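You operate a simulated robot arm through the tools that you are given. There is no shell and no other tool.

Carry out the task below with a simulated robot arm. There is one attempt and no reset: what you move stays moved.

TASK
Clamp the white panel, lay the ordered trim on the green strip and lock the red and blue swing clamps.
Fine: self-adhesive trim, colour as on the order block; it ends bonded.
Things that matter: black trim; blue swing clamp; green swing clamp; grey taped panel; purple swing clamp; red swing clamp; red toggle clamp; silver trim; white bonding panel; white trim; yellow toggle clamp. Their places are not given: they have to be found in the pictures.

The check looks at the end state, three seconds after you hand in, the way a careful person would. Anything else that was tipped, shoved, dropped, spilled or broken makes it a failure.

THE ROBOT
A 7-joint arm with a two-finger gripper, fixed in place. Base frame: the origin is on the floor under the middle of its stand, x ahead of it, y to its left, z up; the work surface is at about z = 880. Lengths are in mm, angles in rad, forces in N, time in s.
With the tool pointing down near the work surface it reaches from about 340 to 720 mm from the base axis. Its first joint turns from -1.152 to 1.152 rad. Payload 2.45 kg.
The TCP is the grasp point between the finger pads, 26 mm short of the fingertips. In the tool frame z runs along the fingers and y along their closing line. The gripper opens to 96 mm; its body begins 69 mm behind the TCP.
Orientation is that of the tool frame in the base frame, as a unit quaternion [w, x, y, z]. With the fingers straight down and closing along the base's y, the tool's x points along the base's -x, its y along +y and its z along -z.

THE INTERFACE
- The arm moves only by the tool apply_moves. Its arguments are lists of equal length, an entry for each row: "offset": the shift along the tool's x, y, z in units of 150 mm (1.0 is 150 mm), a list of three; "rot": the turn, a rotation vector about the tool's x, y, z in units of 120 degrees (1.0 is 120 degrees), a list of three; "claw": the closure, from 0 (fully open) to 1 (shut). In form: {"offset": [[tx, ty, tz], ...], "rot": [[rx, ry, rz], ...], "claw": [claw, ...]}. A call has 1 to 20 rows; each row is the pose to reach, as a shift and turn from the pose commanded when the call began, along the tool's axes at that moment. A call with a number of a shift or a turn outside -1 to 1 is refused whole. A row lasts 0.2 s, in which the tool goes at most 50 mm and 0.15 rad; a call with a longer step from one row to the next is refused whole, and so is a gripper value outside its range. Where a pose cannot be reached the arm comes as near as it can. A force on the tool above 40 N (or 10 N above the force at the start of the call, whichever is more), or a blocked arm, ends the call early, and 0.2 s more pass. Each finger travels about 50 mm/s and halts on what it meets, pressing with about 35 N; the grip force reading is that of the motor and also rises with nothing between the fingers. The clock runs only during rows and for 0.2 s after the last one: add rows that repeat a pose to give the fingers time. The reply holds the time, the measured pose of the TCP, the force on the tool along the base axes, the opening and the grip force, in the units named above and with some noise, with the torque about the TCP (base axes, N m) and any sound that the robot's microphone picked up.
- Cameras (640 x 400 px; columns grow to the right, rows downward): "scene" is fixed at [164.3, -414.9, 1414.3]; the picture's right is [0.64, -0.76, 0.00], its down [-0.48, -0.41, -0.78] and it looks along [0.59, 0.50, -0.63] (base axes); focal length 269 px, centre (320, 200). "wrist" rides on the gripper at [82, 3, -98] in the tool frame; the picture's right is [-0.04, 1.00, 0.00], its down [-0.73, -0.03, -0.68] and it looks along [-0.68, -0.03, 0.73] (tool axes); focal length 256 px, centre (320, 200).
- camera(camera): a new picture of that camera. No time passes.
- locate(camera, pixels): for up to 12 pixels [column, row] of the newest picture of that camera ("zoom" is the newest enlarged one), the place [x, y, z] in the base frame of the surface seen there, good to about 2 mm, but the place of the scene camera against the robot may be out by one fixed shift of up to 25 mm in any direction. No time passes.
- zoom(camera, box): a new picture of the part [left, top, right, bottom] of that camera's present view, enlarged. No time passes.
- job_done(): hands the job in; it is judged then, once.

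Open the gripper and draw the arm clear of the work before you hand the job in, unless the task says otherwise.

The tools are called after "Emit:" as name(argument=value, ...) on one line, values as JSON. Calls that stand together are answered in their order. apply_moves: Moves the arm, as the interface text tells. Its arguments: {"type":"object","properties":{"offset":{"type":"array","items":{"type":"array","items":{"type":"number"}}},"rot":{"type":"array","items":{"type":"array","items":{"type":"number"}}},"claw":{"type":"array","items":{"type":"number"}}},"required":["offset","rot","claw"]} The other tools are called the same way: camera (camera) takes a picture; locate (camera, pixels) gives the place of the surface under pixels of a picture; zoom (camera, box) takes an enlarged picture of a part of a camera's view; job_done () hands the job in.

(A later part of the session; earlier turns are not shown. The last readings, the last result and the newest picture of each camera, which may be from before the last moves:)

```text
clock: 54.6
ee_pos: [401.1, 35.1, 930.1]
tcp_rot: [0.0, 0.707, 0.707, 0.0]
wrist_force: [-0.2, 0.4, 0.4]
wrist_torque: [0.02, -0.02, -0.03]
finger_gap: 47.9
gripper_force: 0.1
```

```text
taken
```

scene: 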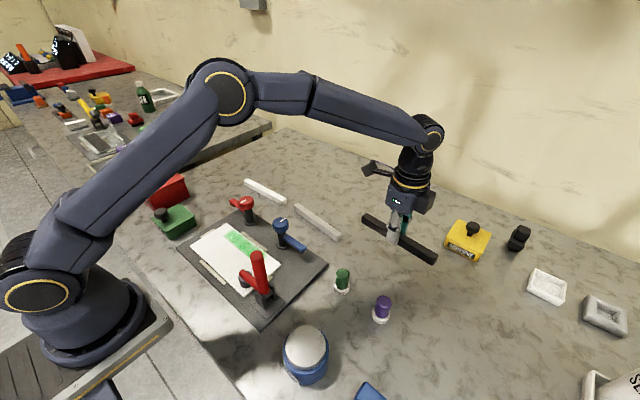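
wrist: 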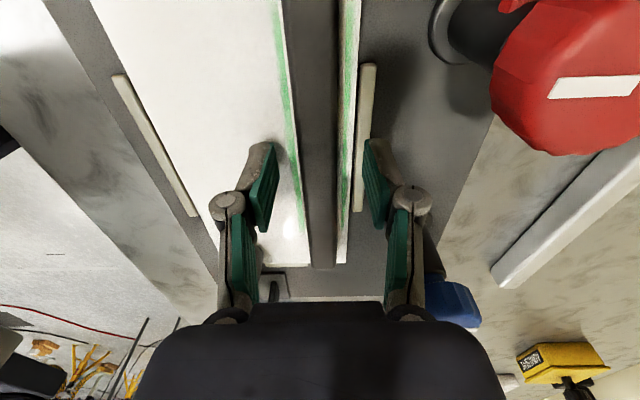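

The trim is released. I rise straight up and check the placement.

Emit:
apply_moves(offset=[[0, 0, -0.1], [0, 0, -0.3], [0, 0, -0.5], [0, 0, -0.7], [0, 0, -0.87], [0, 0, -0.87]], rot=[[0, 0, 0], [0, 0, 0], [0, 0, 0], [0, 0, 0], [0, 0, 0], [0, 0, 0]], claw=[0.5, 0.5, 0.4, 0.2, 0, 0])

Emit:
camera(camera="wrist")

Emit:
zoom(camera="scene", box=[190, 190, 310, 310])

```text
clock: 56.0
ee_pos: [403.0, 34.5, 1062.3]
tcp_rot: [0.0, 0.707, 0.707, -0.001]
wrist_force: [-0.2, 0.7, -1.0]
wrist_torque: [0.01, 0.01, -0.02]
finger_gap: 96.0
gripper_force: 0.1
```

```text
taken
```

wrist: 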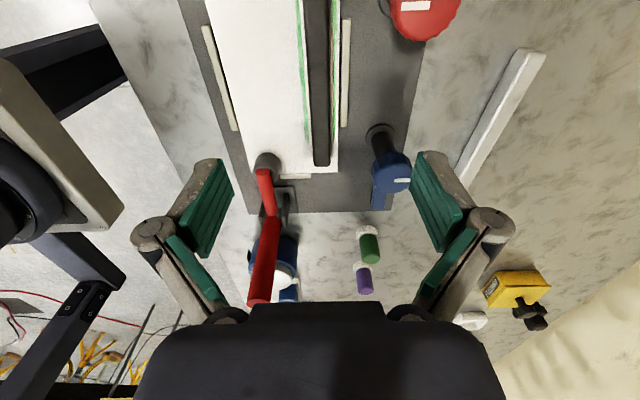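

```text
3.33 times, centred on (250, 250) of scene
```

zoom: 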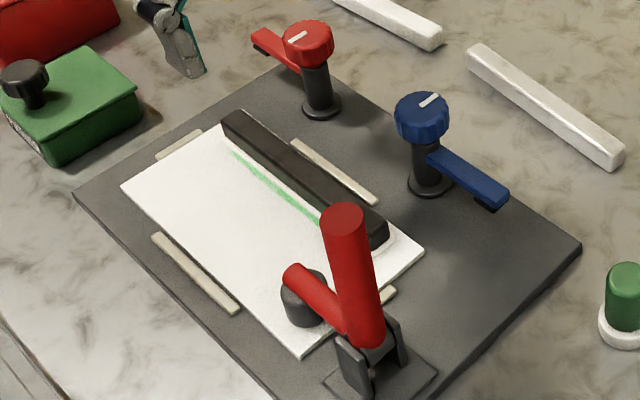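

The black trim lies centered on the strip. Now I inspect the swing clamp arms and pads relative to the trim top height.

Emit:
zoom(camera="scene", box=[255, 200, 325, 270])

Emit:
locate(camera="zoom", pixels=[[170, 130], [200, 150], [215, 170], [170, 175], [280, 240], [360, 290], [425, 320], [420, 345], [400, 340], [430, 355], [210, 270], [300, 262]])

```text
5.71 times, centred on (290, 235) of scene
```

zoom: 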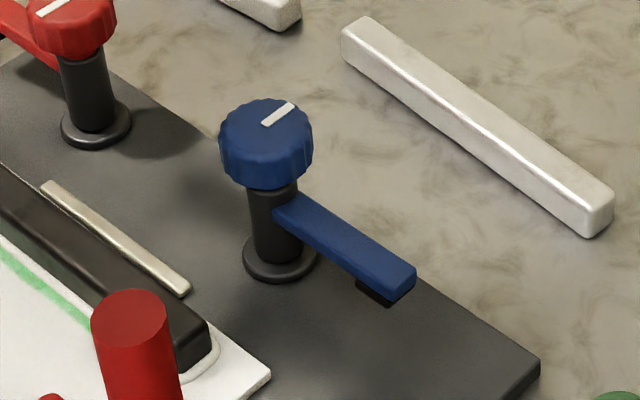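

```text
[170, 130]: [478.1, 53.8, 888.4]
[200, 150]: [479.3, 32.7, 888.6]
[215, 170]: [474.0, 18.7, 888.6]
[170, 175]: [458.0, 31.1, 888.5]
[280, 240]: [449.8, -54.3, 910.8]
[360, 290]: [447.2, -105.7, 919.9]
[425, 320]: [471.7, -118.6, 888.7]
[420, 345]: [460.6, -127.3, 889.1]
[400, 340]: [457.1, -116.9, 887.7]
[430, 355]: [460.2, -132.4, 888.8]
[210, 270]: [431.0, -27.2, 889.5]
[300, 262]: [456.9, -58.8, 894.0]
```

Now I locate the knob top, arm top, arm bottom edge and pad bottom in this zoom.

Emit:
locate(camera="zoom", pixels=[[268, 122], [235, 125], [305, 130], [265, 180], [275, 200], [340, 240], [390, 268], [402, 285], [398, 296], [375, 290], [385, 303], [340, 268]])

Emit:
locate(camera="wrist", pixels=[[391, 160], [403, 172], [376, 168], [381, 195], [325, 120], [322, 160], [316, 20], [314, 60], [391, 180]])

```text
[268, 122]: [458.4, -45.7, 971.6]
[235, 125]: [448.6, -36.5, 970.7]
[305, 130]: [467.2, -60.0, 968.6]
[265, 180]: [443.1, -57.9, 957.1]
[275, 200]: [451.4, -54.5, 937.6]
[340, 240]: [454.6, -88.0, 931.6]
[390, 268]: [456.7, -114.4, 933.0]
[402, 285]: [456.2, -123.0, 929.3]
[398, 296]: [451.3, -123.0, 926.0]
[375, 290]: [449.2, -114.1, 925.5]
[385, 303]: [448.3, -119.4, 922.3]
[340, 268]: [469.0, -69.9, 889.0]
```

```text
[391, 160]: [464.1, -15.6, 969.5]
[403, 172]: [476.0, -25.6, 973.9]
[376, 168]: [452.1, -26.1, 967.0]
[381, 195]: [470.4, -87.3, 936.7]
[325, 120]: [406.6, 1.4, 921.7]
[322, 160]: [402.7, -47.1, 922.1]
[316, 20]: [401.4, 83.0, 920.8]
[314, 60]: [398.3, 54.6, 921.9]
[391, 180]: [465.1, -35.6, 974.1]
```

Arm pads clear the trim top by about 4–5 mm. I zoom on the blue and red knobs in the wrist view to get their axes precisely.

Emit:
zoom(camera="wrist", box=[350, 110, 430, 220])

Emit:
locate(camera="zoom", pixels=[[320, 180], [270, 220], [320, 220], [370, 220], [410, 220], [320, 160], [320, 200], [320, 240], [350, 230], [280, 70], [260, 60], [300, 90]])

```text
3.64 times, centred on (390, 165) of wrist
```

zoom: 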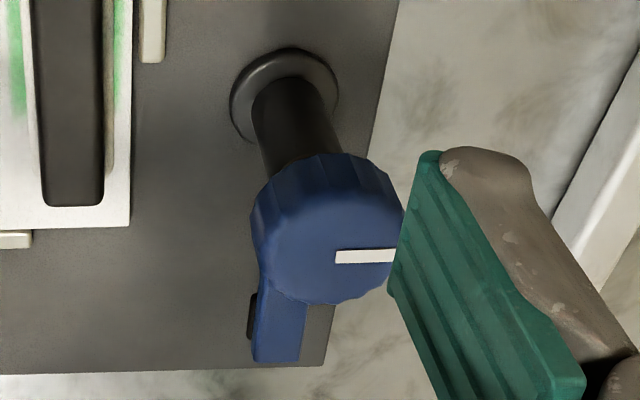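

```text
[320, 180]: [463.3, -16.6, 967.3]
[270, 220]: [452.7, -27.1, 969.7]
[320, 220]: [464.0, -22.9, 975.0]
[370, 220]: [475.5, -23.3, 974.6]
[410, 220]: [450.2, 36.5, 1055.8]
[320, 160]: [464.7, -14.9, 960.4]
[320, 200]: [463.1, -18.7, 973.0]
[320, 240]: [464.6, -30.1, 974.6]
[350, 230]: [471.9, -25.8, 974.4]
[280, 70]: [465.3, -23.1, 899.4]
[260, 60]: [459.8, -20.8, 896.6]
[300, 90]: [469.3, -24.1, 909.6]
```

I query the top face boundaries to find the blue knob's center.

Emit:
locate(camera="zoom", pixels=[[262, 250], [270, 260], [300, 295], [320, 298], [340, 297], [330, 210], [340, 257], [390, 255], [320, 255], [275, 335], [300, 335], [258, 335]])

```text
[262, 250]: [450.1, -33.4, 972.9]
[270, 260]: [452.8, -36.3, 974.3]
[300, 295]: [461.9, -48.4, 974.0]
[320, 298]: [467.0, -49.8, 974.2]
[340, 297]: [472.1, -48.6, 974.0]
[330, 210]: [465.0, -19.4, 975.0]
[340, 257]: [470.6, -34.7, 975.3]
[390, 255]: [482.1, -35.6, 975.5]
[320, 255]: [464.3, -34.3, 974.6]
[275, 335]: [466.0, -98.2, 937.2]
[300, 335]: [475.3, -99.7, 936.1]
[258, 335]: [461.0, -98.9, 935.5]
```

Blue knob center ≈ (467,-34.5), top z≈975, Ø≈33; the red knob is about 130 mm further at y≈96. I move over the red knob with the fingers partly open to take a look.

Emit:
apply_moves(offset=[[0.14, 0.14, 0], [0.28, 0.28, 0], [0.41, 0.427, 0], [0.41, 0.427, 0], [0.41, 0.427, 0]], rot=[[0, 0, 0], [0, 0, 0], [0, 0, 0], [0, 0, 0], [0, 0, 0]], claw=[0.3, 0.3, 0.3, 0.3, 0.3])

Emit:
camera(camera="wrist")

Emit:
zoom(camera="wrist", box=[260, 20, 380, 200])

```text
clock: 57.2
ee_pos: [467.1, 96.2, 1060.8]
tcp_rot: [0.0, 0.707, 0.707, -0.001]
wrist_force: [-0.5, 0.8, -0.1]
wrist_torque: [-0.03, -0.02, 0.0]
finger_gap: 66.9
gripper_force: 0.0
```

```text
taken
```

wrist: 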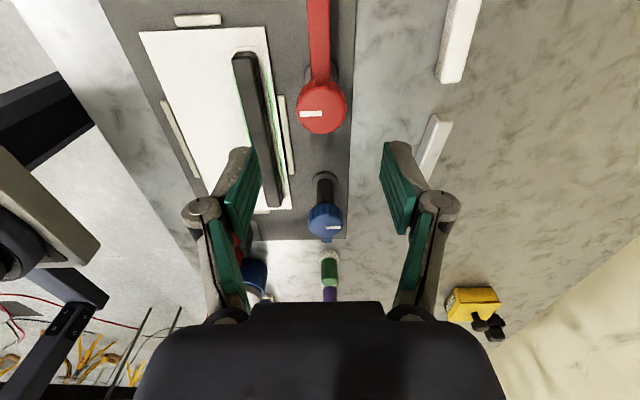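

```text
2.22 times, centred on (320, 110) of wrist
```

zoom: 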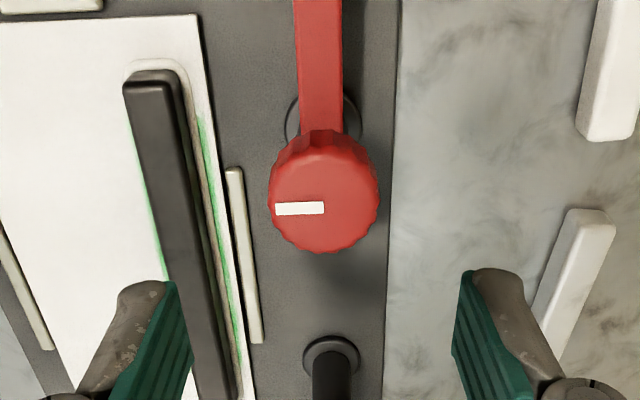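

The red knob top face is at zoom (323,205). I locate its boundary points to get the center.

Emit:
locate(camera="zoom", pixels=[[323, 162], [323, 170], [325, 248], [273, 205], [373, 205], [300, 208], [323, 207], [320, 60], [300, 60], [340, 60], [322, 140], [180, 90]])

```text
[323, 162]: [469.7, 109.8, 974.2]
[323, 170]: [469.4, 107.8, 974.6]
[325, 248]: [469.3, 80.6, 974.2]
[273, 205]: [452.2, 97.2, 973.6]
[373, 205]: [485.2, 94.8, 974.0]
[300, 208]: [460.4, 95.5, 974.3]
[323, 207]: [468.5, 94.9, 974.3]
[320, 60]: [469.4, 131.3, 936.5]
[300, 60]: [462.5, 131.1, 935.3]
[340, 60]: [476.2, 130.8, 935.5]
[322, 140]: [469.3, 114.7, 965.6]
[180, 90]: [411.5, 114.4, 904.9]
```

Red knob center ≈ (468.8, 95.8), Ø≈33. I descend around it to TCP z≈969 (tips ≈943, above the arm at 937).

Emit:
apply_moves(offset=[[-0.003, 0.011, 0.15], [-0.003, 0.011, 0.3], [-0.003, 0.011, 0.45], [-0.003, 0.011, 0.55], [-0.003, 0.011, 0.61], [-0.003, 0.011, 0.61]], rot=[[0, 0, 0], [0, 0, 0], [0, 0, 0], [0, 0, 0], [0, 0, 0], [0, 0, 0]], claw=[0.3, 0.3, 0.3, 0.3, 0.3, 0.3])

Emit:
camera(camera="wrist")

Emit:
zoom(camera="scene", box=[200, 160, 300, 250])

```text
clock: 58.6
ee_pos: [467.1, 94.4, 970.3]
tcp_rot: [0.0, 0.707, 0.707, -0.001]
wrist_force: [-0.2, 0.0, -0.5]
wrist_torque: [-0.04, 0.01, -0.01]
finger_gap: 67.2
gripper_force: 0.1
```

```text
taken
```

wrist: 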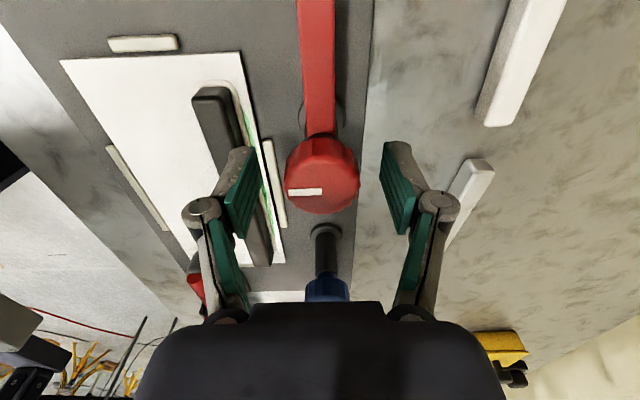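

```text
4.44 times, centred on (250, 205) of scene
```

zoom: 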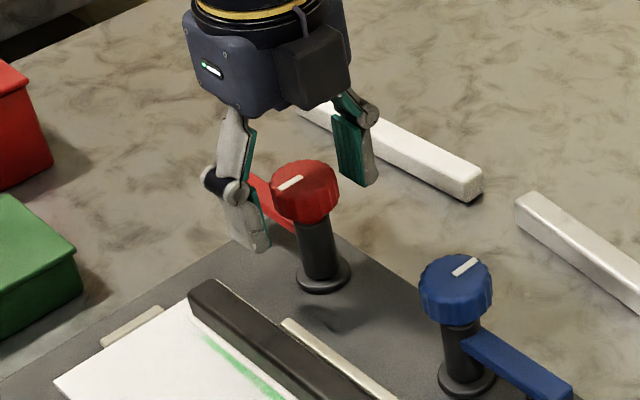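

The knob (322,187) is centered on the TCP pixel between the fingers. I close on it.

Emit:
apply_moves(offset=[[0, 0.004, 0], [0, 0.004, 0], [0, 0.004, 0], [0, 0.004, 0], [0, 0.004, 0]], rot=[[0, 0, 0], [0, 0, 0], [0, 0, 0], [0, 0, 0], [0, 0, 0]], claw=[0.6, 1, 1, 1, 1])

```text
clock: 59.8
ee_pos: [468.2, 95.3, 969.5]
tcp_rot: [0.0, 0.707, 0.707, 0.0]
wrist_force: [4.9, 0.2, -0.9]
wrist_torque: [0.0, -0.11, 0.04]
finger_gap: 37.0
gripper_force: 44.9
```

Gripped the red knob (gap 37). I start turning counter-clockwise (seen from above) toward the panel, first 24°.

Emit:
apply_moves(offset=[[0, 0.003, 0], [0, 0.005, 0], [0, 0.005, 0], [0, 0.005, 0]], rot=[[0, 0, -0.068], [0, 0, -0.136], [0, 0, -0.204], [0, 0, -0.204]], claw=[1, 1, 1, 1])

Emit:
camera(camera="wrist")

Emit:
zoom(camera="scene", box=[200, 160, 300, 250])

```text
clock: 60.8
ee_pos: [468.8, 96.5, 970.0]
tcp_rot: [0.001, 0.541, 0.841, 0.0]
wrist_force: [-6.4, -8.7, 31.6]
wrist_torque: [-0.15, 0.21, 0.08]
finger_gap: 37.0
gripper_force: 45.1
```

```text
taken
```

wrist: 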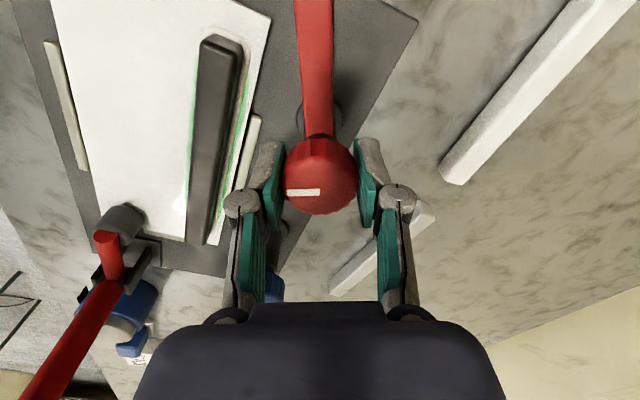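

```text
4.44 times, centred on (250, 205) of scene
```

zoom: 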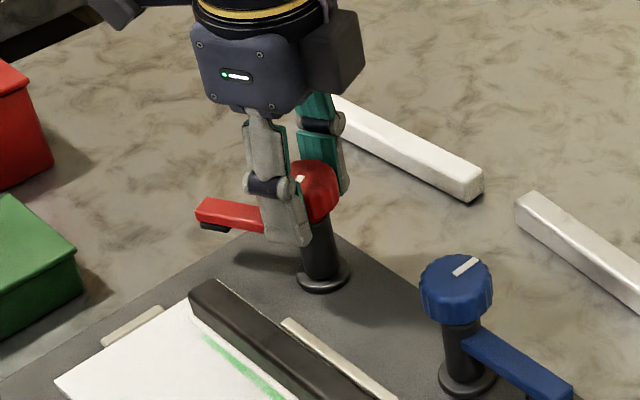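

The arm follows the turn, but the force reads +31.6 N in z. I check whether the knob or arm height is changing.

Emit:
locate(camera="wrist", pixels=[[330, 180], [310, 180], [320, 205], [316, 60], [316, 100], [303, 192]])

Emit:
locate(camera="zoom", pixels=[[210, 205], [230, 210], [215, 226], [205, 220], [320, 290], [315, 180]])

```text
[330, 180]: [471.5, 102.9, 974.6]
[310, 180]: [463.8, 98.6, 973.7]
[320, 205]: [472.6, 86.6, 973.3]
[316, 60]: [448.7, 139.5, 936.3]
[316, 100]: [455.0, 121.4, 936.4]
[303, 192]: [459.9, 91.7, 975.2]
```

```text
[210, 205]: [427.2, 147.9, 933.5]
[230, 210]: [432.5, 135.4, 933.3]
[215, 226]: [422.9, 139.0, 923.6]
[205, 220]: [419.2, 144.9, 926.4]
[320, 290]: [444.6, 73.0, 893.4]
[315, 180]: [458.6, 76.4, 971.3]
```

Knob and arm heights are unchanged (974, 936). I raise the command by 2 mm to relieve the vertical load and re-read the force.

Emit:
apply_moves(offset=[[0, 0, -0.007], [0, 0, -0.014], [0, 0, -0.014]], rot=[[0, 0, 0], [0, 0, 0], [0, 0, 0]], claw=[1, 1, 1])

```text
clock: 61.6
ee_pos: [466.3, 95.7, 970.3]
tcp_rot: [0.0, 0.542, 0.84, -0.002]
wrist_force: [1.8, -9.5, -8.9]
wrist_torque: [-0.19, -0.25, 0.0]
finger_gap: 36.7
gripper_force: 44.5
```

The z load was only ~1.5 mm of arm offset (now −9 N). I continue turning another 24°.

Emit:
apply_moves(offset=[[0, 0, 0.002], [0, 0, 0.002], [0, 0, 0.002], [0, 0, 0.002]], rot=[[0, 0, -0.068], [0, 0, -0.136], [0, 0, -0.204], [0, 0, -0.204]], claw=[1, 1, 1, 1])

Emit:
camera(camera="wrist")

Emit:
zoom(camera="scene", box=[200, 160, 300, 250])

```text
clock: 62.6
ee_pos: [468.3, 96.0, 968.7]
tcp_rot: [-0.001, 0.35, 0.937, -0.001]
wrist_force: [2.8, -9.8, -30.6]
wrist_torque: [-0.14, -0.27, 0.01]
finger_gap: 37.1
gripper_force: 45.6
```

```text
taken
```

wrist: 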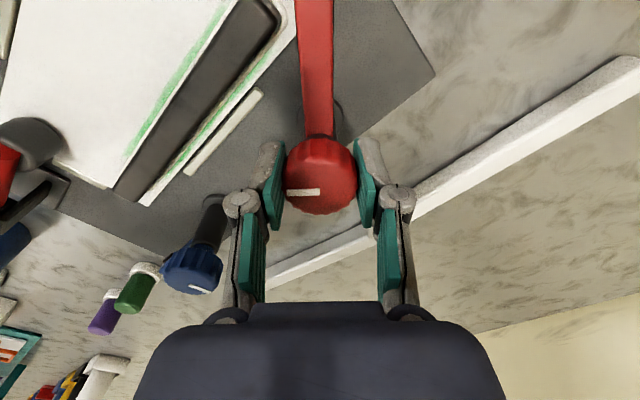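

```text
4.44 times, centred on (250, 205) of scene
```

zoom: 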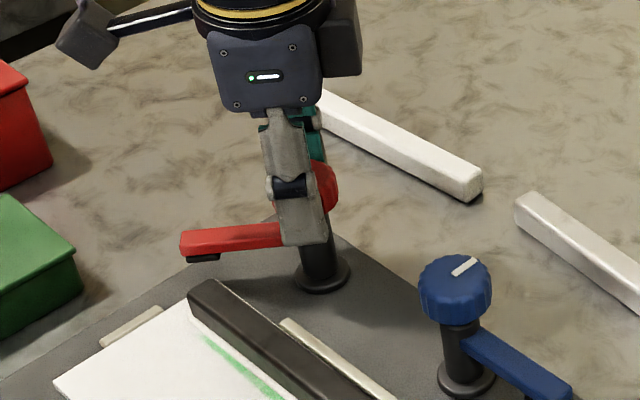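

The z load is now −30 N, so the knob seems to want slightly lower. I lower ~1.5 mm and continue turning 16°.

Emit:
apply_moves(offset=[[0, 0, 0.006], [0, 0, 0.011], [0, 0, 0.012], [0, 0, 0.013], [0, 0, 0.013]], rot=[[0, 0, 0], [0, 0, 0], [0, 0, -0.068], [0, 0, -0.136], [0, 0, -0.136]], claw=[1, 1, 1, 1, 1])

Emit:
camera(camera="wrist")

Emit:
zoom(camera="scene", box=[200, 160, 300, 250])

Emit:
locate(camera="wrist", pixels=[[330, 180], [310, 180], [320, 205], [316, 60], [316, 100]])

```text
clock: 63.8
ee_pos: [467.7, 94.7, 970.2]
tcp_rot: [0.001, 0.213, 0.977, -0.001]
wrist_force: [-10.7, -11.4, 28.3]
wrist_torque: [-0.08, 0.76, 0.03]
finger_gap: 36.8
gripper_force: 44.8
```

```text
taken
```

wrist: 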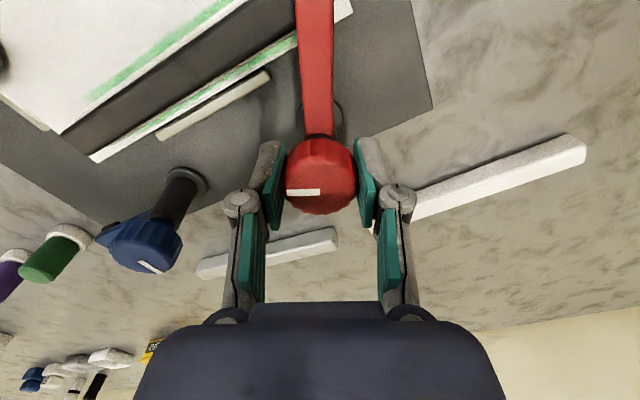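

```text
4.44 times, centred on (250, 205) of scene
```

zoom: 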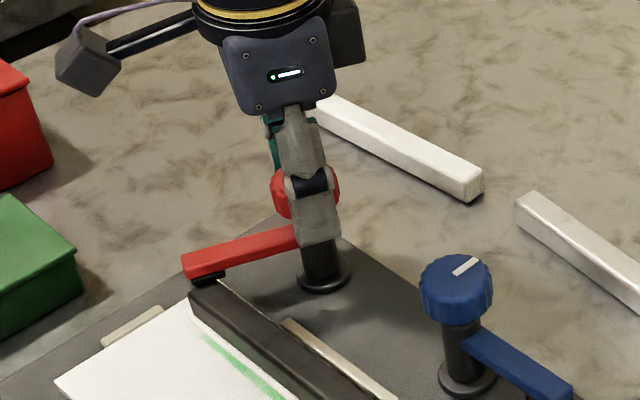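

```text
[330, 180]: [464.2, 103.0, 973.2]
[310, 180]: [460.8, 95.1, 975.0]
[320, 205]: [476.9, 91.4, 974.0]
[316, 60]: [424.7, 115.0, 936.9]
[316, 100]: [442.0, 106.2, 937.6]
```

The red arm is now ~65° around, its tip approaching the trim end. I raise 1 mm to neutral and finish the remaining ~25°.

Emit:
apply_moves(offset=[[0, 0, -0.006], [0, 0, -0.006], [0, 0, -0.006], [0, 0, -0.006], [0, 0, -0.006]], rot=[[0, 0, 0], [0, 0, -0.06], [0, 0, -0.12], [0, 0, -0.17], [0, 0, -0.17]], claw=[1, 1, 1, 1, 1])

Emit:
camera(camera="wrist")

Emit:
zoom(camera="scene", box=[200, 160, 300, 250])

```text
clock: 65.0
ee_pos: [467.7, 94.3, 970.1]
tcp_rot: [-0.001, 0.038, 0.999, -0.001]
wrist_force: [-8.3, -15.6, 11.8]
wrist_torque: [-0.26, 0.04, 0.0]
finger_gap: 37.2
gripper_force: 45.0
```

```text
taken
```

wrist: 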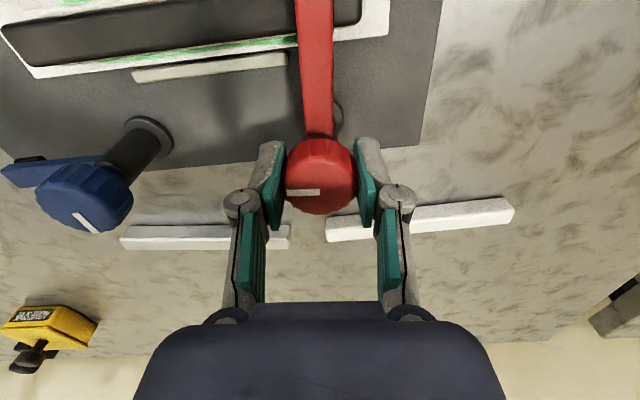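

```text
4.44 times, centred on (250, 205) of scene
```

zoom: 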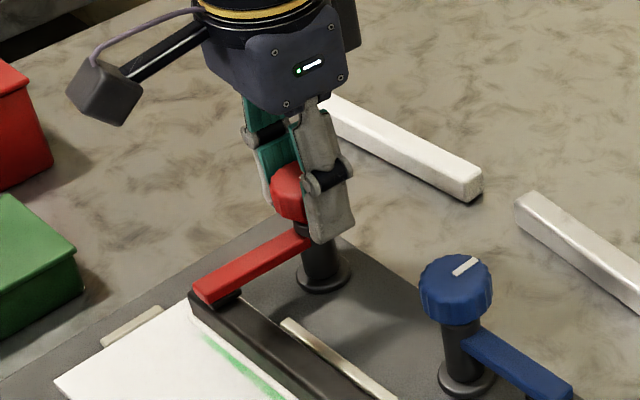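

The red arm is now over the trim at ~86°. I turn the last few degrees and feel for a stop.

Emit:
apply_moves(offset=[[0, 0, -0.002], [0, 0, -0.002], [0, 0, -0.002]], rot=[[0, 0, -0.02], [0, 0, -0.04], [0, 0, -0.04]], claw=[1, 1, 1])

Emit:
locate(camera="wrist", pixels=[[310, 60], [316, 100], [310, 20], [330, 180]])

Emit:
camera(camera="wrist")

```text
clock: 65.8
ee_pos: [467.1, 96.0, 969.3]
tcp_rot: [0.0, -0.004, 1.0, -0.001]
wrist_force: [-0.6, -13.8, -15.1]
wrist_torque: [0.0, -0.36, -0.58]
finger_gap: 37.0
gripper_force: 44.8
```

```text
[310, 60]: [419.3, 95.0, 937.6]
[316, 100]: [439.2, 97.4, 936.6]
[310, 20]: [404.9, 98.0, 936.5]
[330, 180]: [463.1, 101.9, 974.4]
```

```text
taken
```

wrist: 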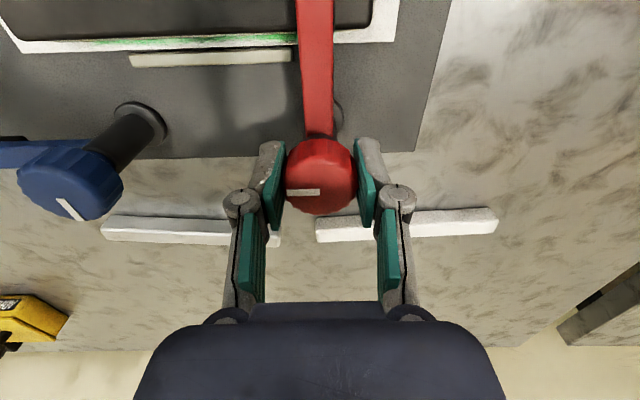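

Turning resistance of −0.58 N·m appears at 90°. I push a little further to see whether it is a stop, and check the pad gap over the trim.

Emit:
apply_moves(offset=[[0, 0, 0.003], [0, 0, 0.003], [0, 0, 0.003]], rot=[[0, 0, -0.015], [0, 0, -0.03], [0, 0, -0.03]], claw=[1, 1, 1])

Emit:
camera(camera="wrist")

Emit:
zoom(camera="scene", box=[225, 195, 285, 245])

```text
clock: 66.6
ee_pos: [468.9, 94.0, 969.8]
tcp_rot: [-0.001, -0.036, 0.999, -0.001]
wrist_force: [-8.5, -16.9, 0.6]
wrist_torque: [-0.29, 0.67, -0.34]
finger_gap: 36.9
gripper_force: 45.2
```

```text
taken
```

wrist: 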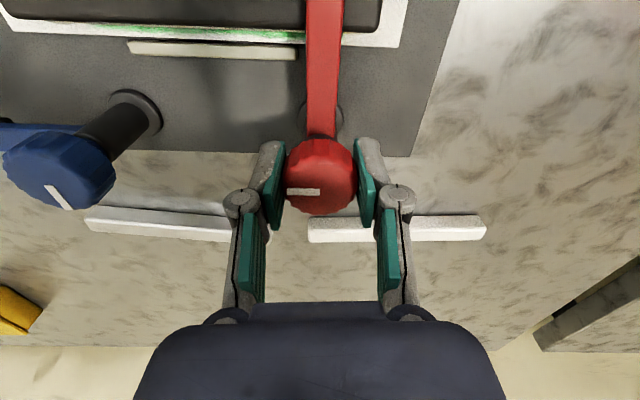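

```text
8.00 times, centred on (255, 220) of scene
```

zoom: 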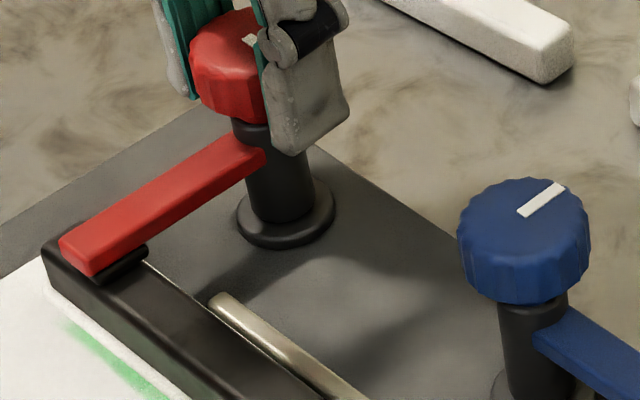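

The arm has stopped at 90° while the knob keeps turning with the gripper (mark still at (303,192)), so further turning should tighten the lock. I continue turning ~33° and watch torque.

Emit:
apply_moves(offset=[[0, 0, 0], [0, 0, 0], [0, 0, 0], [0, 0, 0], [0, 0, 0], [0, 0, 0]], rot=[[0, 0, -0.05], [0, 0, -0.1], [0, 0, -0.15], [0, 0, -0.2], [0, 0, -0.25], [0, 0, -0.25]], claw=[1, 1, 1, 1, 1, 1])

Emit:
camera(camera="wrist")

Emit:
zoom(camera="scene", box=[225, 195, 285, 245])

```text
clock: 68.0
ee_pos: [469.7, 95.9, 970.7]
tcp_rot: [0.002, -0.295, 0.956, 0.001]
wrist_force: [3.2, -6.8, 9.5]
wrist_torque: [0.06, -0.01, -0.51]
finger_gap: 36.6
gripper_force: 44.9
```

```text
taken
```

wrist: 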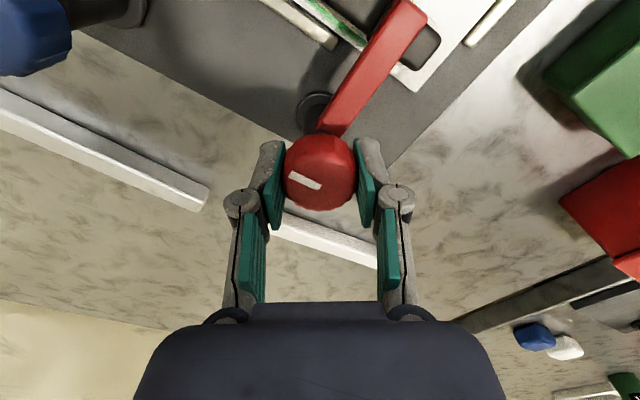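

```text
8.00 times, centred on (255, 220) of scene
```

zoom: 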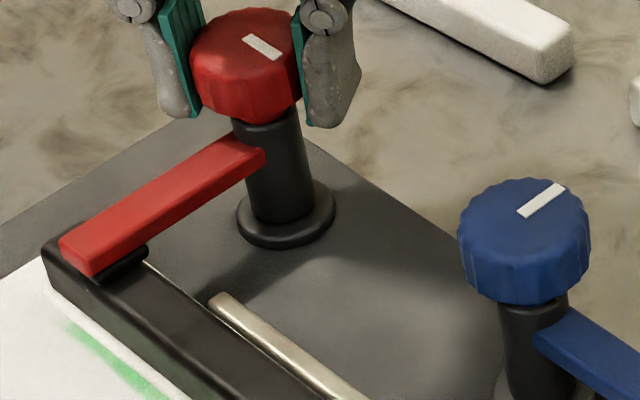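

The knob now slips in the grip at ~0.5 N·m and the mark points to −y: knob and arm are at their 90° stop. I measure the pad-to-trim gap in this zoom.

Emit:
locate(camera="zoom", pixels=[[90, 250], [120, 230], [180, 190], [125, 266], [135, 262], [115, 280], [130, 285], [150, 290], [60, 262], [262, 48], [300, 60], [210, 50]])

```text
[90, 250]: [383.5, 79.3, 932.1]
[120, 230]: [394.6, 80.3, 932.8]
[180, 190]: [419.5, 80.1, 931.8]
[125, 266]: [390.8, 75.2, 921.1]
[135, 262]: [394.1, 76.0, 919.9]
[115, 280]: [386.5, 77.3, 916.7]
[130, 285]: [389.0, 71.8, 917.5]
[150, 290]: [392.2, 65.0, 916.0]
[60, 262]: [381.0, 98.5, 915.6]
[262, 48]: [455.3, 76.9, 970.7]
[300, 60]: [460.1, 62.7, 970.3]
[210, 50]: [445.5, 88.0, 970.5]
```

The red arm lies exactly along −x over the trim, pad about at trim height and hard at its stop. I release the knob and rise to see whether it stays.

Emit:
apply_moves(offset=[[0, 0, 0], [0, 0, 0], [0, 0, 0], [0, 0, -0.15], [0, 0, -0.35], [0, 0, -0.6], [0, 0, -0.6]], rot=[[0, 0, 0], [0, 0, 0], [0, 0, 0], [0, 0, 0], [0, 0, 0], [0, 0, 0], [0, 0, 0]], claw=[0.6, 0.3, 0.3, 0.3, 0.3, 0.3, 0.3])

Emit:
camera(camera="wrist")

Emit:
zoom(camera="scene", box=[215, 185, 315, 285])

```text
clock: 69.6
ee_pos: [471.6, 95.3, 1061.5]
tcp_rot: [-0.001, -0.293, 0.956, -0.001]
wrist_force: [-0.1, 0.8, 0.2]
wrist_torque: [-0.02, 0.0, 0.0]
finger_gap: 67.1
gripper_force: 0.1
```

```text
taken
```

wrist: 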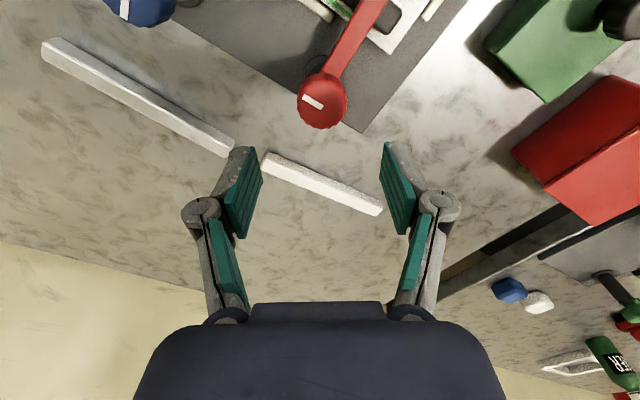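

```text
4.00 times, centred on (265, 235) of scene
```

zoom: 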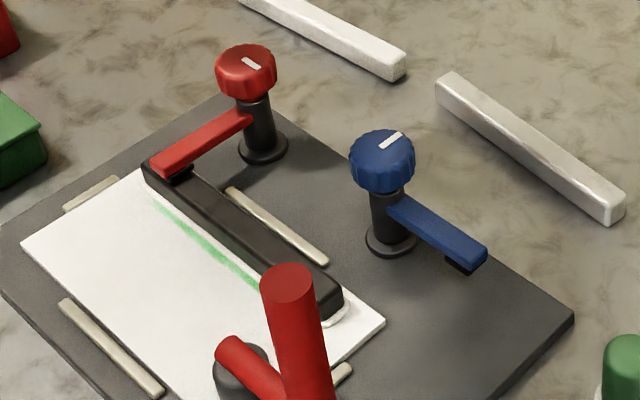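

The red arm stays locked across the trim. Now I go to the blue knob at about (468,-34), turning the wrist back to yaw 0 on the way.

Emit:
apply_moves(offset=[[0.1, -0.14, 0], [0.2, -0.28, 0], [0.3, -0.42, 0], [0.4, -0.56, 0], [0.502, -0.703, 0], [0.502, -0.703, 0], [0.502, -0.703, 0]], rot=[[0, 0, 0.056], [0, 0, 0.112], [0, 0, 0.168], [0, 0, 0.224], [0, 0, 0.284], [0, 0, 0.284], [0, 0, 0.284]], claw=[0.3, 0.3, 0.3, 0.3, 0.3, 0.3, 0.3])

Emit:
camera(camera="wrist")

Emit:
zoom(camera="wrist", box=[240, 20, 400, 180])

```text
clock: 71.2
ee_pos: [464.4, -35.5, 1059.4]
tcp_rot: [-0.001, 0.0, 1.0, -0.001]
wrist_force: [-0.5, -0.3, -0.6]
wrist_torque: [0.01, 0.0, 0.01]
finger_gap: 67.3
gripper_force: 0.1
```

```text
taken
```

wrist: 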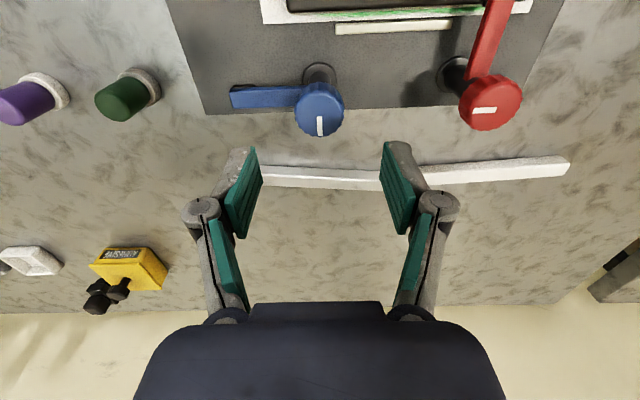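

```text
2.50 times, centred on (320, 100) of wrist
```

zoom: 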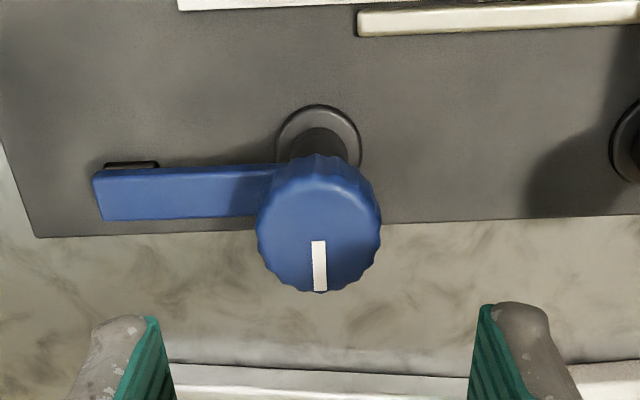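

I locate the blue knob's top-face boundary from this side for centering.

Emit:
locate(camera="zoom", pixels=[[262, 235], [377, 235], [318, 195], [318, 288], [318, 240], [318, 215], [150, 195], [150, 215], [300, 220]])

```text
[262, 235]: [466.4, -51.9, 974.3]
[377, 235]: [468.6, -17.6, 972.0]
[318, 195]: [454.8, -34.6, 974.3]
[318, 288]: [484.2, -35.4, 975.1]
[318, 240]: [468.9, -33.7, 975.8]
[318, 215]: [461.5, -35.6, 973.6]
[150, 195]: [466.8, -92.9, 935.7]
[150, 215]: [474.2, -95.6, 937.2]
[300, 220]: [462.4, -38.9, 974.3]
```

Blue knob center ≈ (468.5,-34.7). I apply a +2.5 mm x correction and descend around it to z≈969.5.

Emit:
apply_moves(offset=[[-0.017, -0.006, 0.15], [-0.017, -0.006, 0.3], [-0.017, -0.006, 0.45], [-0.017, -0.006, 0.55], [-0.017, -0.006, 0.6], [-0.017, -0.006, 0.6]], rot=[[0, 0, 0], [0, 0, 0], [0, 0, 0], [0, 0, 0], [0, 0, 0], [0, 0, 0]], claw=[0.3, 0.3, 0.3, 0.3, 0.3, 0.3])

Emit:
camera(camera="wrist")

```text
clock: 72.6
ee_pos: [469.0, -34.8, 971.1]
tcp_rot: [-0.001, 0.0, 1.0, 0.0]
wrist_force: [-0.3, 0.7, 0.0]
wrist_torque: [0.0, 0.01, -0.01]
finger_gap: 67.3
gripper_force: 0.1
```

```text
taken
```

wrist: 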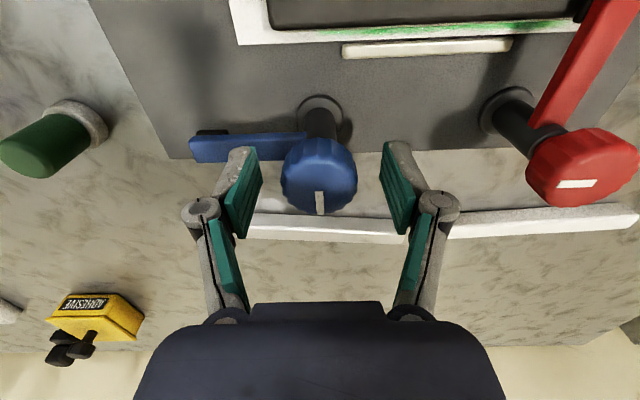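

The blue knob is centered at (320,186). I lower 1 mm and close on it.

Emit:
apply_moves(offset=[[0, 0, 0.006], [0, 0, 0.006], [0, 0, 0.006], [0, 0, 0.006], [0, 0, 0.006]], rot=[[0, 0, 0], [0, 0, 0], [0, 0, 0], [0, 0, 0], [0, 0, 0]], claw=[0.6, 1, 1, 1, 1])

```text
clock: 73.8
ee_pos: [467.8, -34.4, 969.6]
tcp_rot: [0.0, 0.0, 1.0, -0.001]
wrist_force: [1.3, 0.8, -0.2]
wrist_torque: [0.02, -0.02, 0.02]
finger_gap: 36.8
gripper_force: 45.4
```

Gripped the blue knob (gap 36.8) with almost no side load. I turn clockwise (seen from above, positive about tool z) in small steps.

Emit:
apply_moves(offset=[[0, 0, 0], [0, 0, 0], [0, 0, 0], [0, 0, 0], [0, 0, 0]], rot=[[0, 0, 0.06], [0, 0, 0.12], [0, 0, 0.18], [0, 0, 0.24], [0, 0, 0.24]], claw=[1, 1, 1, 1, 1])

Emit:
zoom(camera="scene", box=[225, 185, 325, 285])

```text
clock: 75.0
ee_pos: [468.7, -35.4, 969.3]
tcp_rot: [0.001, 0.249, 0.968, 0.0]
wrist_force: [1.3, 1.0, 8.8]
wrist_torque: [-0.17, -0.16, -0.05]
finger_gap: 36.7
gripper_force: 45.3
```

```text
4.00 times, centred on (275, 235) of scene
```

zoom: 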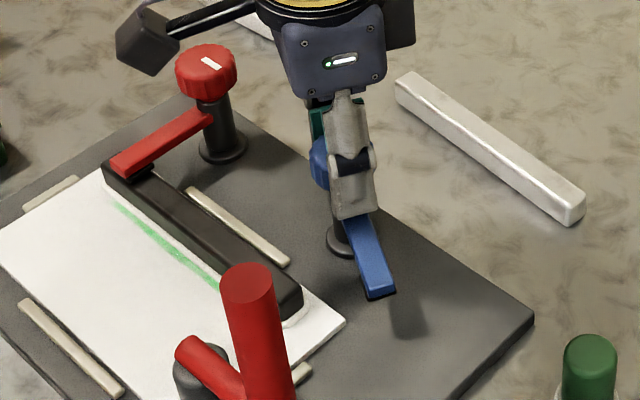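

The blue arm is swinging correctly (about 29°). I continue another 36°.

Emit:
apply_moves(offset=[[0, 0, -0.002], [0, 0, -0.002], [0, 0, -0.002], [0, 0, -0.002], [0, 0, -0.002], [0, 0, -0.002]], rot=[[0, 0, 0.06], [0, 0, 0.12], [0, 0, 0.18], [0, 0, 0.24], [0, 0, 0.3], [0, 0, 0.3]], claw=[1, 1, 1, 1, 1, 1])

Emit:
zoom(camera="scene", box=[225, 185, 325, 285])

Emit:
camera(camera="wrist")

```text
clock: 76.4
ee_pos: [467.8, -34.0, 968.9]
tcp_rot: [0.0, 0.537, 0.844, 0.0]
wrist_force: [3.1, -0.2, 5.2]
wrist_torque: [0.11, 0.01, -0.04]
finger_gap: 36.9
gripper_force: 44.4
```

```text
4.00 times, centred on (275, 235) of scene
```

zoom: 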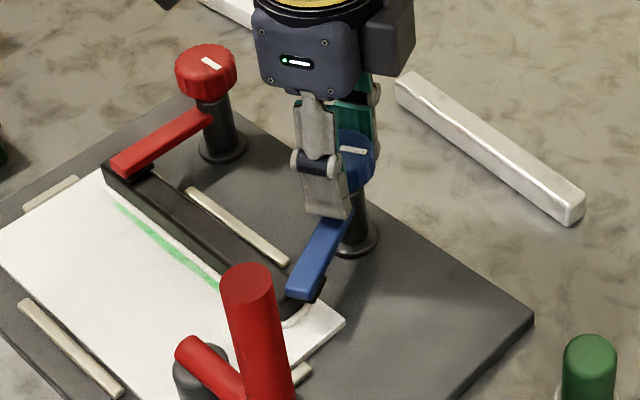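

```text
taken
```

wrist: 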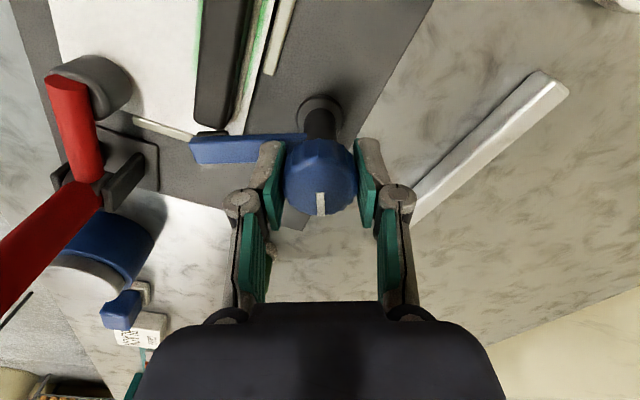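

At 65° now with low loads. I turn the remaining ~25°.

Emit:
apply_moves(offset=[[0, 0, -0.001], [0, 0, -0.001], [0, 0, -0.001], [0, 0, -0.001], [0, 0, -0.001]], rot=[[0, 0, 0.055], [0, 0, 0.11], [0, 0, 0.16], [0, 0, 0.205], [0, 0, 0.205]], claw=[1, 1, 1, 1, 1])

Emit:
camera(camera="wrist")

Emit:
zoom(camera="scene", box=[225, 185, 325, 285])

```text
clock: 77.6
ee_pos: [467.7, -34.6, 968.5]
tcp_rot: [0.002, 0.704, 0.71, 0.0]
wrist_force: [10.5, 4.5, 6.1]
wrist_torque: [-0.02, -0.2, -0.03]
finger_gap: 36.9
gripper_force: 45.3
```

```text
taken
```

wrist: 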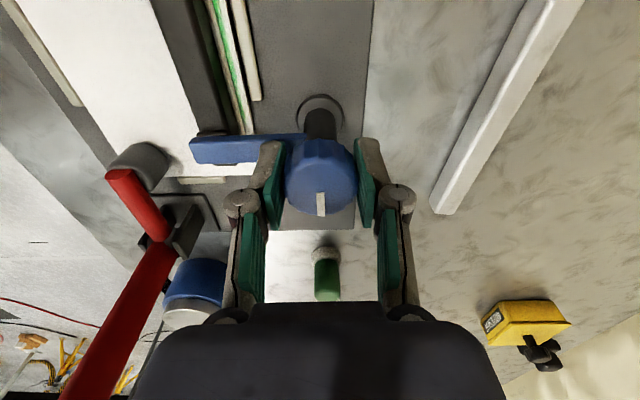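

```text
4.00 times, centred on (275, 235) of scene
```

zoom: 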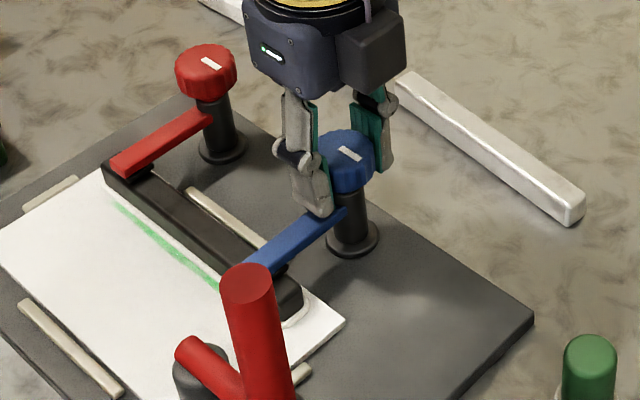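

The blue arm lies across the trim at ~90°. I turn slightly further to seat it against its stop.

Emit:
apply_moves(offset=[[0, 0, 0], [0, 0, 0], [0, 0, 0], [0, 0, 0]], rot=[[0, 0, 0.02], [0, 0, 0.04], [0, 0, 0.06], [0, 0, 0.06]], claw=[1, 1, 1, 1])

Emit:
camera(camera="wrist")

Emit:
zoom(camera="scene", box=[225, 185, 325, 285])

```text
clock: 78.6
ee_pos: [467.5, -34.3, 968.5]
tcp_rot: [0.001, 0.747, 0.664, -0.001]
wrist_force: [14.3, 3.3, -1.2]
wrist_torque: [-0.32, -0.13, 0.13]
finger_gap: 36.8
gripper_force: 45.5
```

```text
taken
```

wrist: 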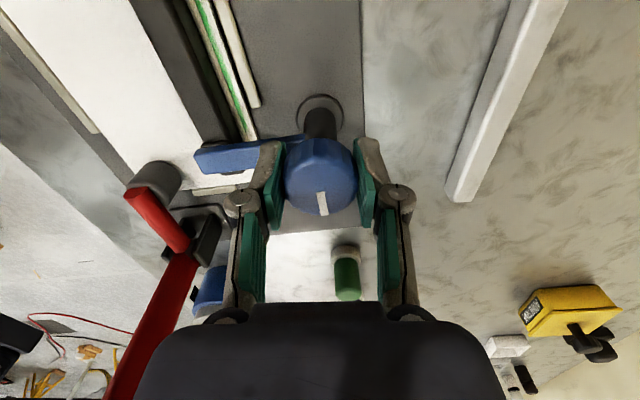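

```text
4.00 times, centred on (275, 235) of scene
```

zoom: 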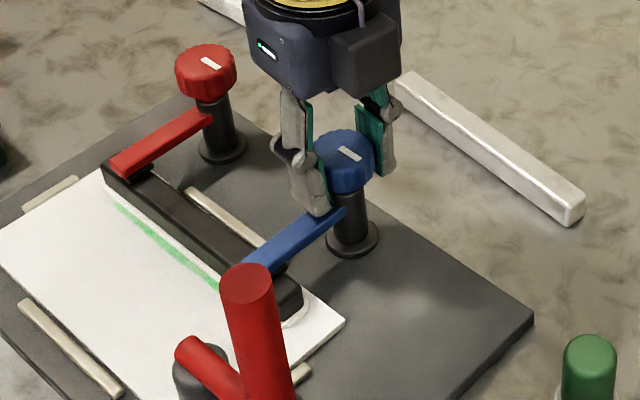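

The knob slipped slightly in the grip, confirming the stop. I release and rise, then verify both clamps.

Emit:
apply_moves(offset=[[0, 0, 0], [0, 0, 0], [0, 0, 0], [0, 0, -0.15], [0, 0, -0.35], [0, 0, -0.6], [0, 0, -0.6]], rot=[[0, 0, 0], [0, 0, 0], [0, 0, 0], [0, 0, 0], [0, 0, 0], [0, 0, 0], [0, 0, 0]], claw=[0.6, 0.3, 0.3, 0.3, 0.3, 0.3, 0.3])

Emit:
zoom(camera="scene", box=[220, 190, 300, 270])

Emit:
camera(camera="wrist")

```text
clock: 80.2
ee_pos: [466.5, -33.4, 1061.7]
tcp_rot: [0.001, 0.747, 0.665, 0.0]
wrist_force: [0.3, -0.4, -0.6]
wrist_torque: [0.0, -0.01, 0.01]
finger_gap: 67.3
gripper_force: 0.0
```

```text
5.00 times, centred on (260, 230) of scene
```

zoom: 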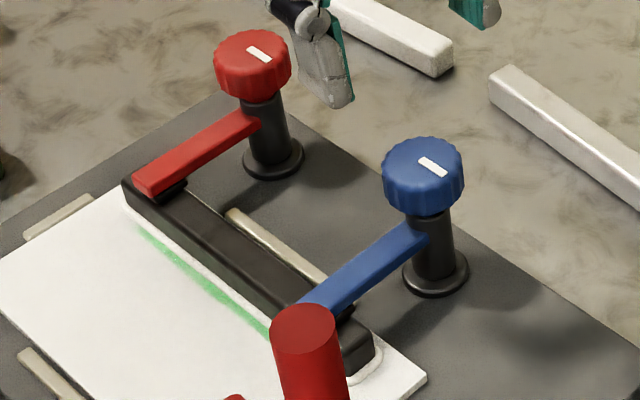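

```text
taken
```

wrist: 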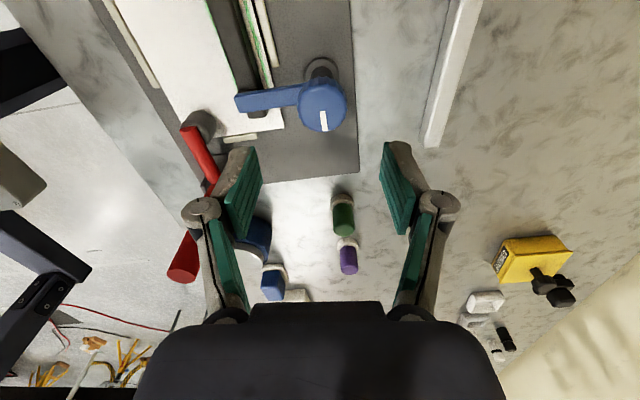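

Both arms lie across the trim. I measure both arms' directions and heights, the trim and the toggle for a final check.

Emit:
locate(camera="zoom", pixels=[[150, 185], [195, 155], [240, 125], [330, 290], [370, 262], [410, 235], [175, 190], [345, 310], [160, 205], [340, 335], [205, 240], [260, 285]])

Emit:
locate(camera="wrist", pixels=[[240, 103], [265, 100], [290, 95], [245, 40], [250, 60], [264, 82], [262, 120], [205, 120], [195, 145], [183, 270], [210, 180]])

```text
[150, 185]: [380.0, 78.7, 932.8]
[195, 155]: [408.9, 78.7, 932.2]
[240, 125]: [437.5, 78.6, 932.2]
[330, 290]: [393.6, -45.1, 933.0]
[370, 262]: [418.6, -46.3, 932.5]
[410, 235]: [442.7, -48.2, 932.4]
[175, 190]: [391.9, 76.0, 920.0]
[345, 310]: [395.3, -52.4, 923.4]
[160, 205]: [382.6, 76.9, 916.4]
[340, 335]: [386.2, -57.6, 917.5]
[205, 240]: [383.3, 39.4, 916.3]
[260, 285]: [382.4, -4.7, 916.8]
```

```text
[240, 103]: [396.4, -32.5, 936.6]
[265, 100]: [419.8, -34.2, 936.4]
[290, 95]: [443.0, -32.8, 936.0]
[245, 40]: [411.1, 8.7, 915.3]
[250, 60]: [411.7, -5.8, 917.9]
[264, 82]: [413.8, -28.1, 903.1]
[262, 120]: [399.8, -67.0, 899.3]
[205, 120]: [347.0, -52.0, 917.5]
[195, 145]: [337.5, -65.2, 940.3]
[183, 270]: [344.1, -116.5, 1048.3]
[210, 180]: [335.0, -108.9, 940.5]
```

I check the blue arm's edge line more carefully, to compare with the red's exact alignment.

Emit:
zoom(camera="scene", box=[270, 220, 320, 262])

Emit:
zoom(camera="wrist", box=[220, 60, 360, 150])

```text
9.52 times, centred on (295, 241) of scene
```

zoom: 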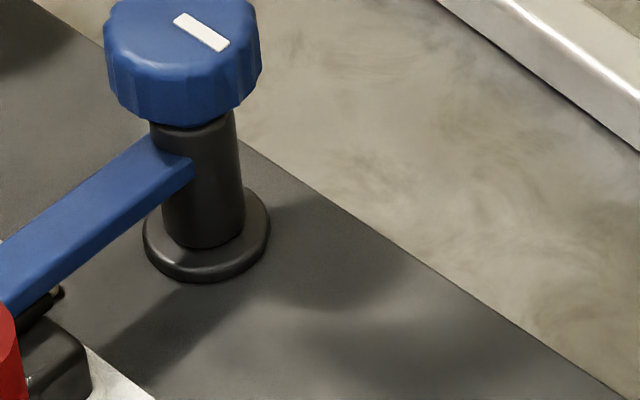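

```text
4.44 times, centred on (290, 105) of wrist
```

zoom: 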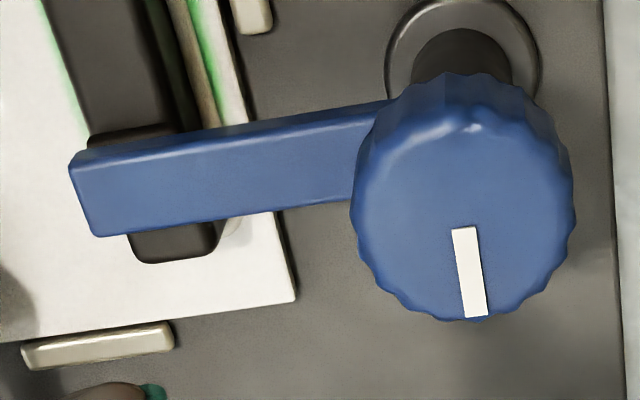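

I locate points along the arm's −y edge and ridge in this zoom.

Emit:
locate(camera="zoom", pixels=[[105, 228], [220, 212], [335, 198], [80, 172], [200, 152], [330, 130], [170, 250], [110, 140], [120, 60], [175, 100]])

```text
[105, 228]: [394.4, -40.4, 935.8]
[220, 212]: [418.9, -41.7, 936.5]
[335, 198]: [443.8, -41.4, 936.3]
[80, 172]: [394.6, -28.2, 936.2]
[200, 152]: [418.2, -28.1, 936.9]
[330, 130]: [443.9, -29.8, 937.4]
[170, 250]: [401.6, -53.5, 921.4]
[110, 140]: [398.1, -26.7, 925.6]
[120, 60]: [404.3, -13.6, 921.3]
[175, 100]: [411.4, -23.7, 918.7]
```

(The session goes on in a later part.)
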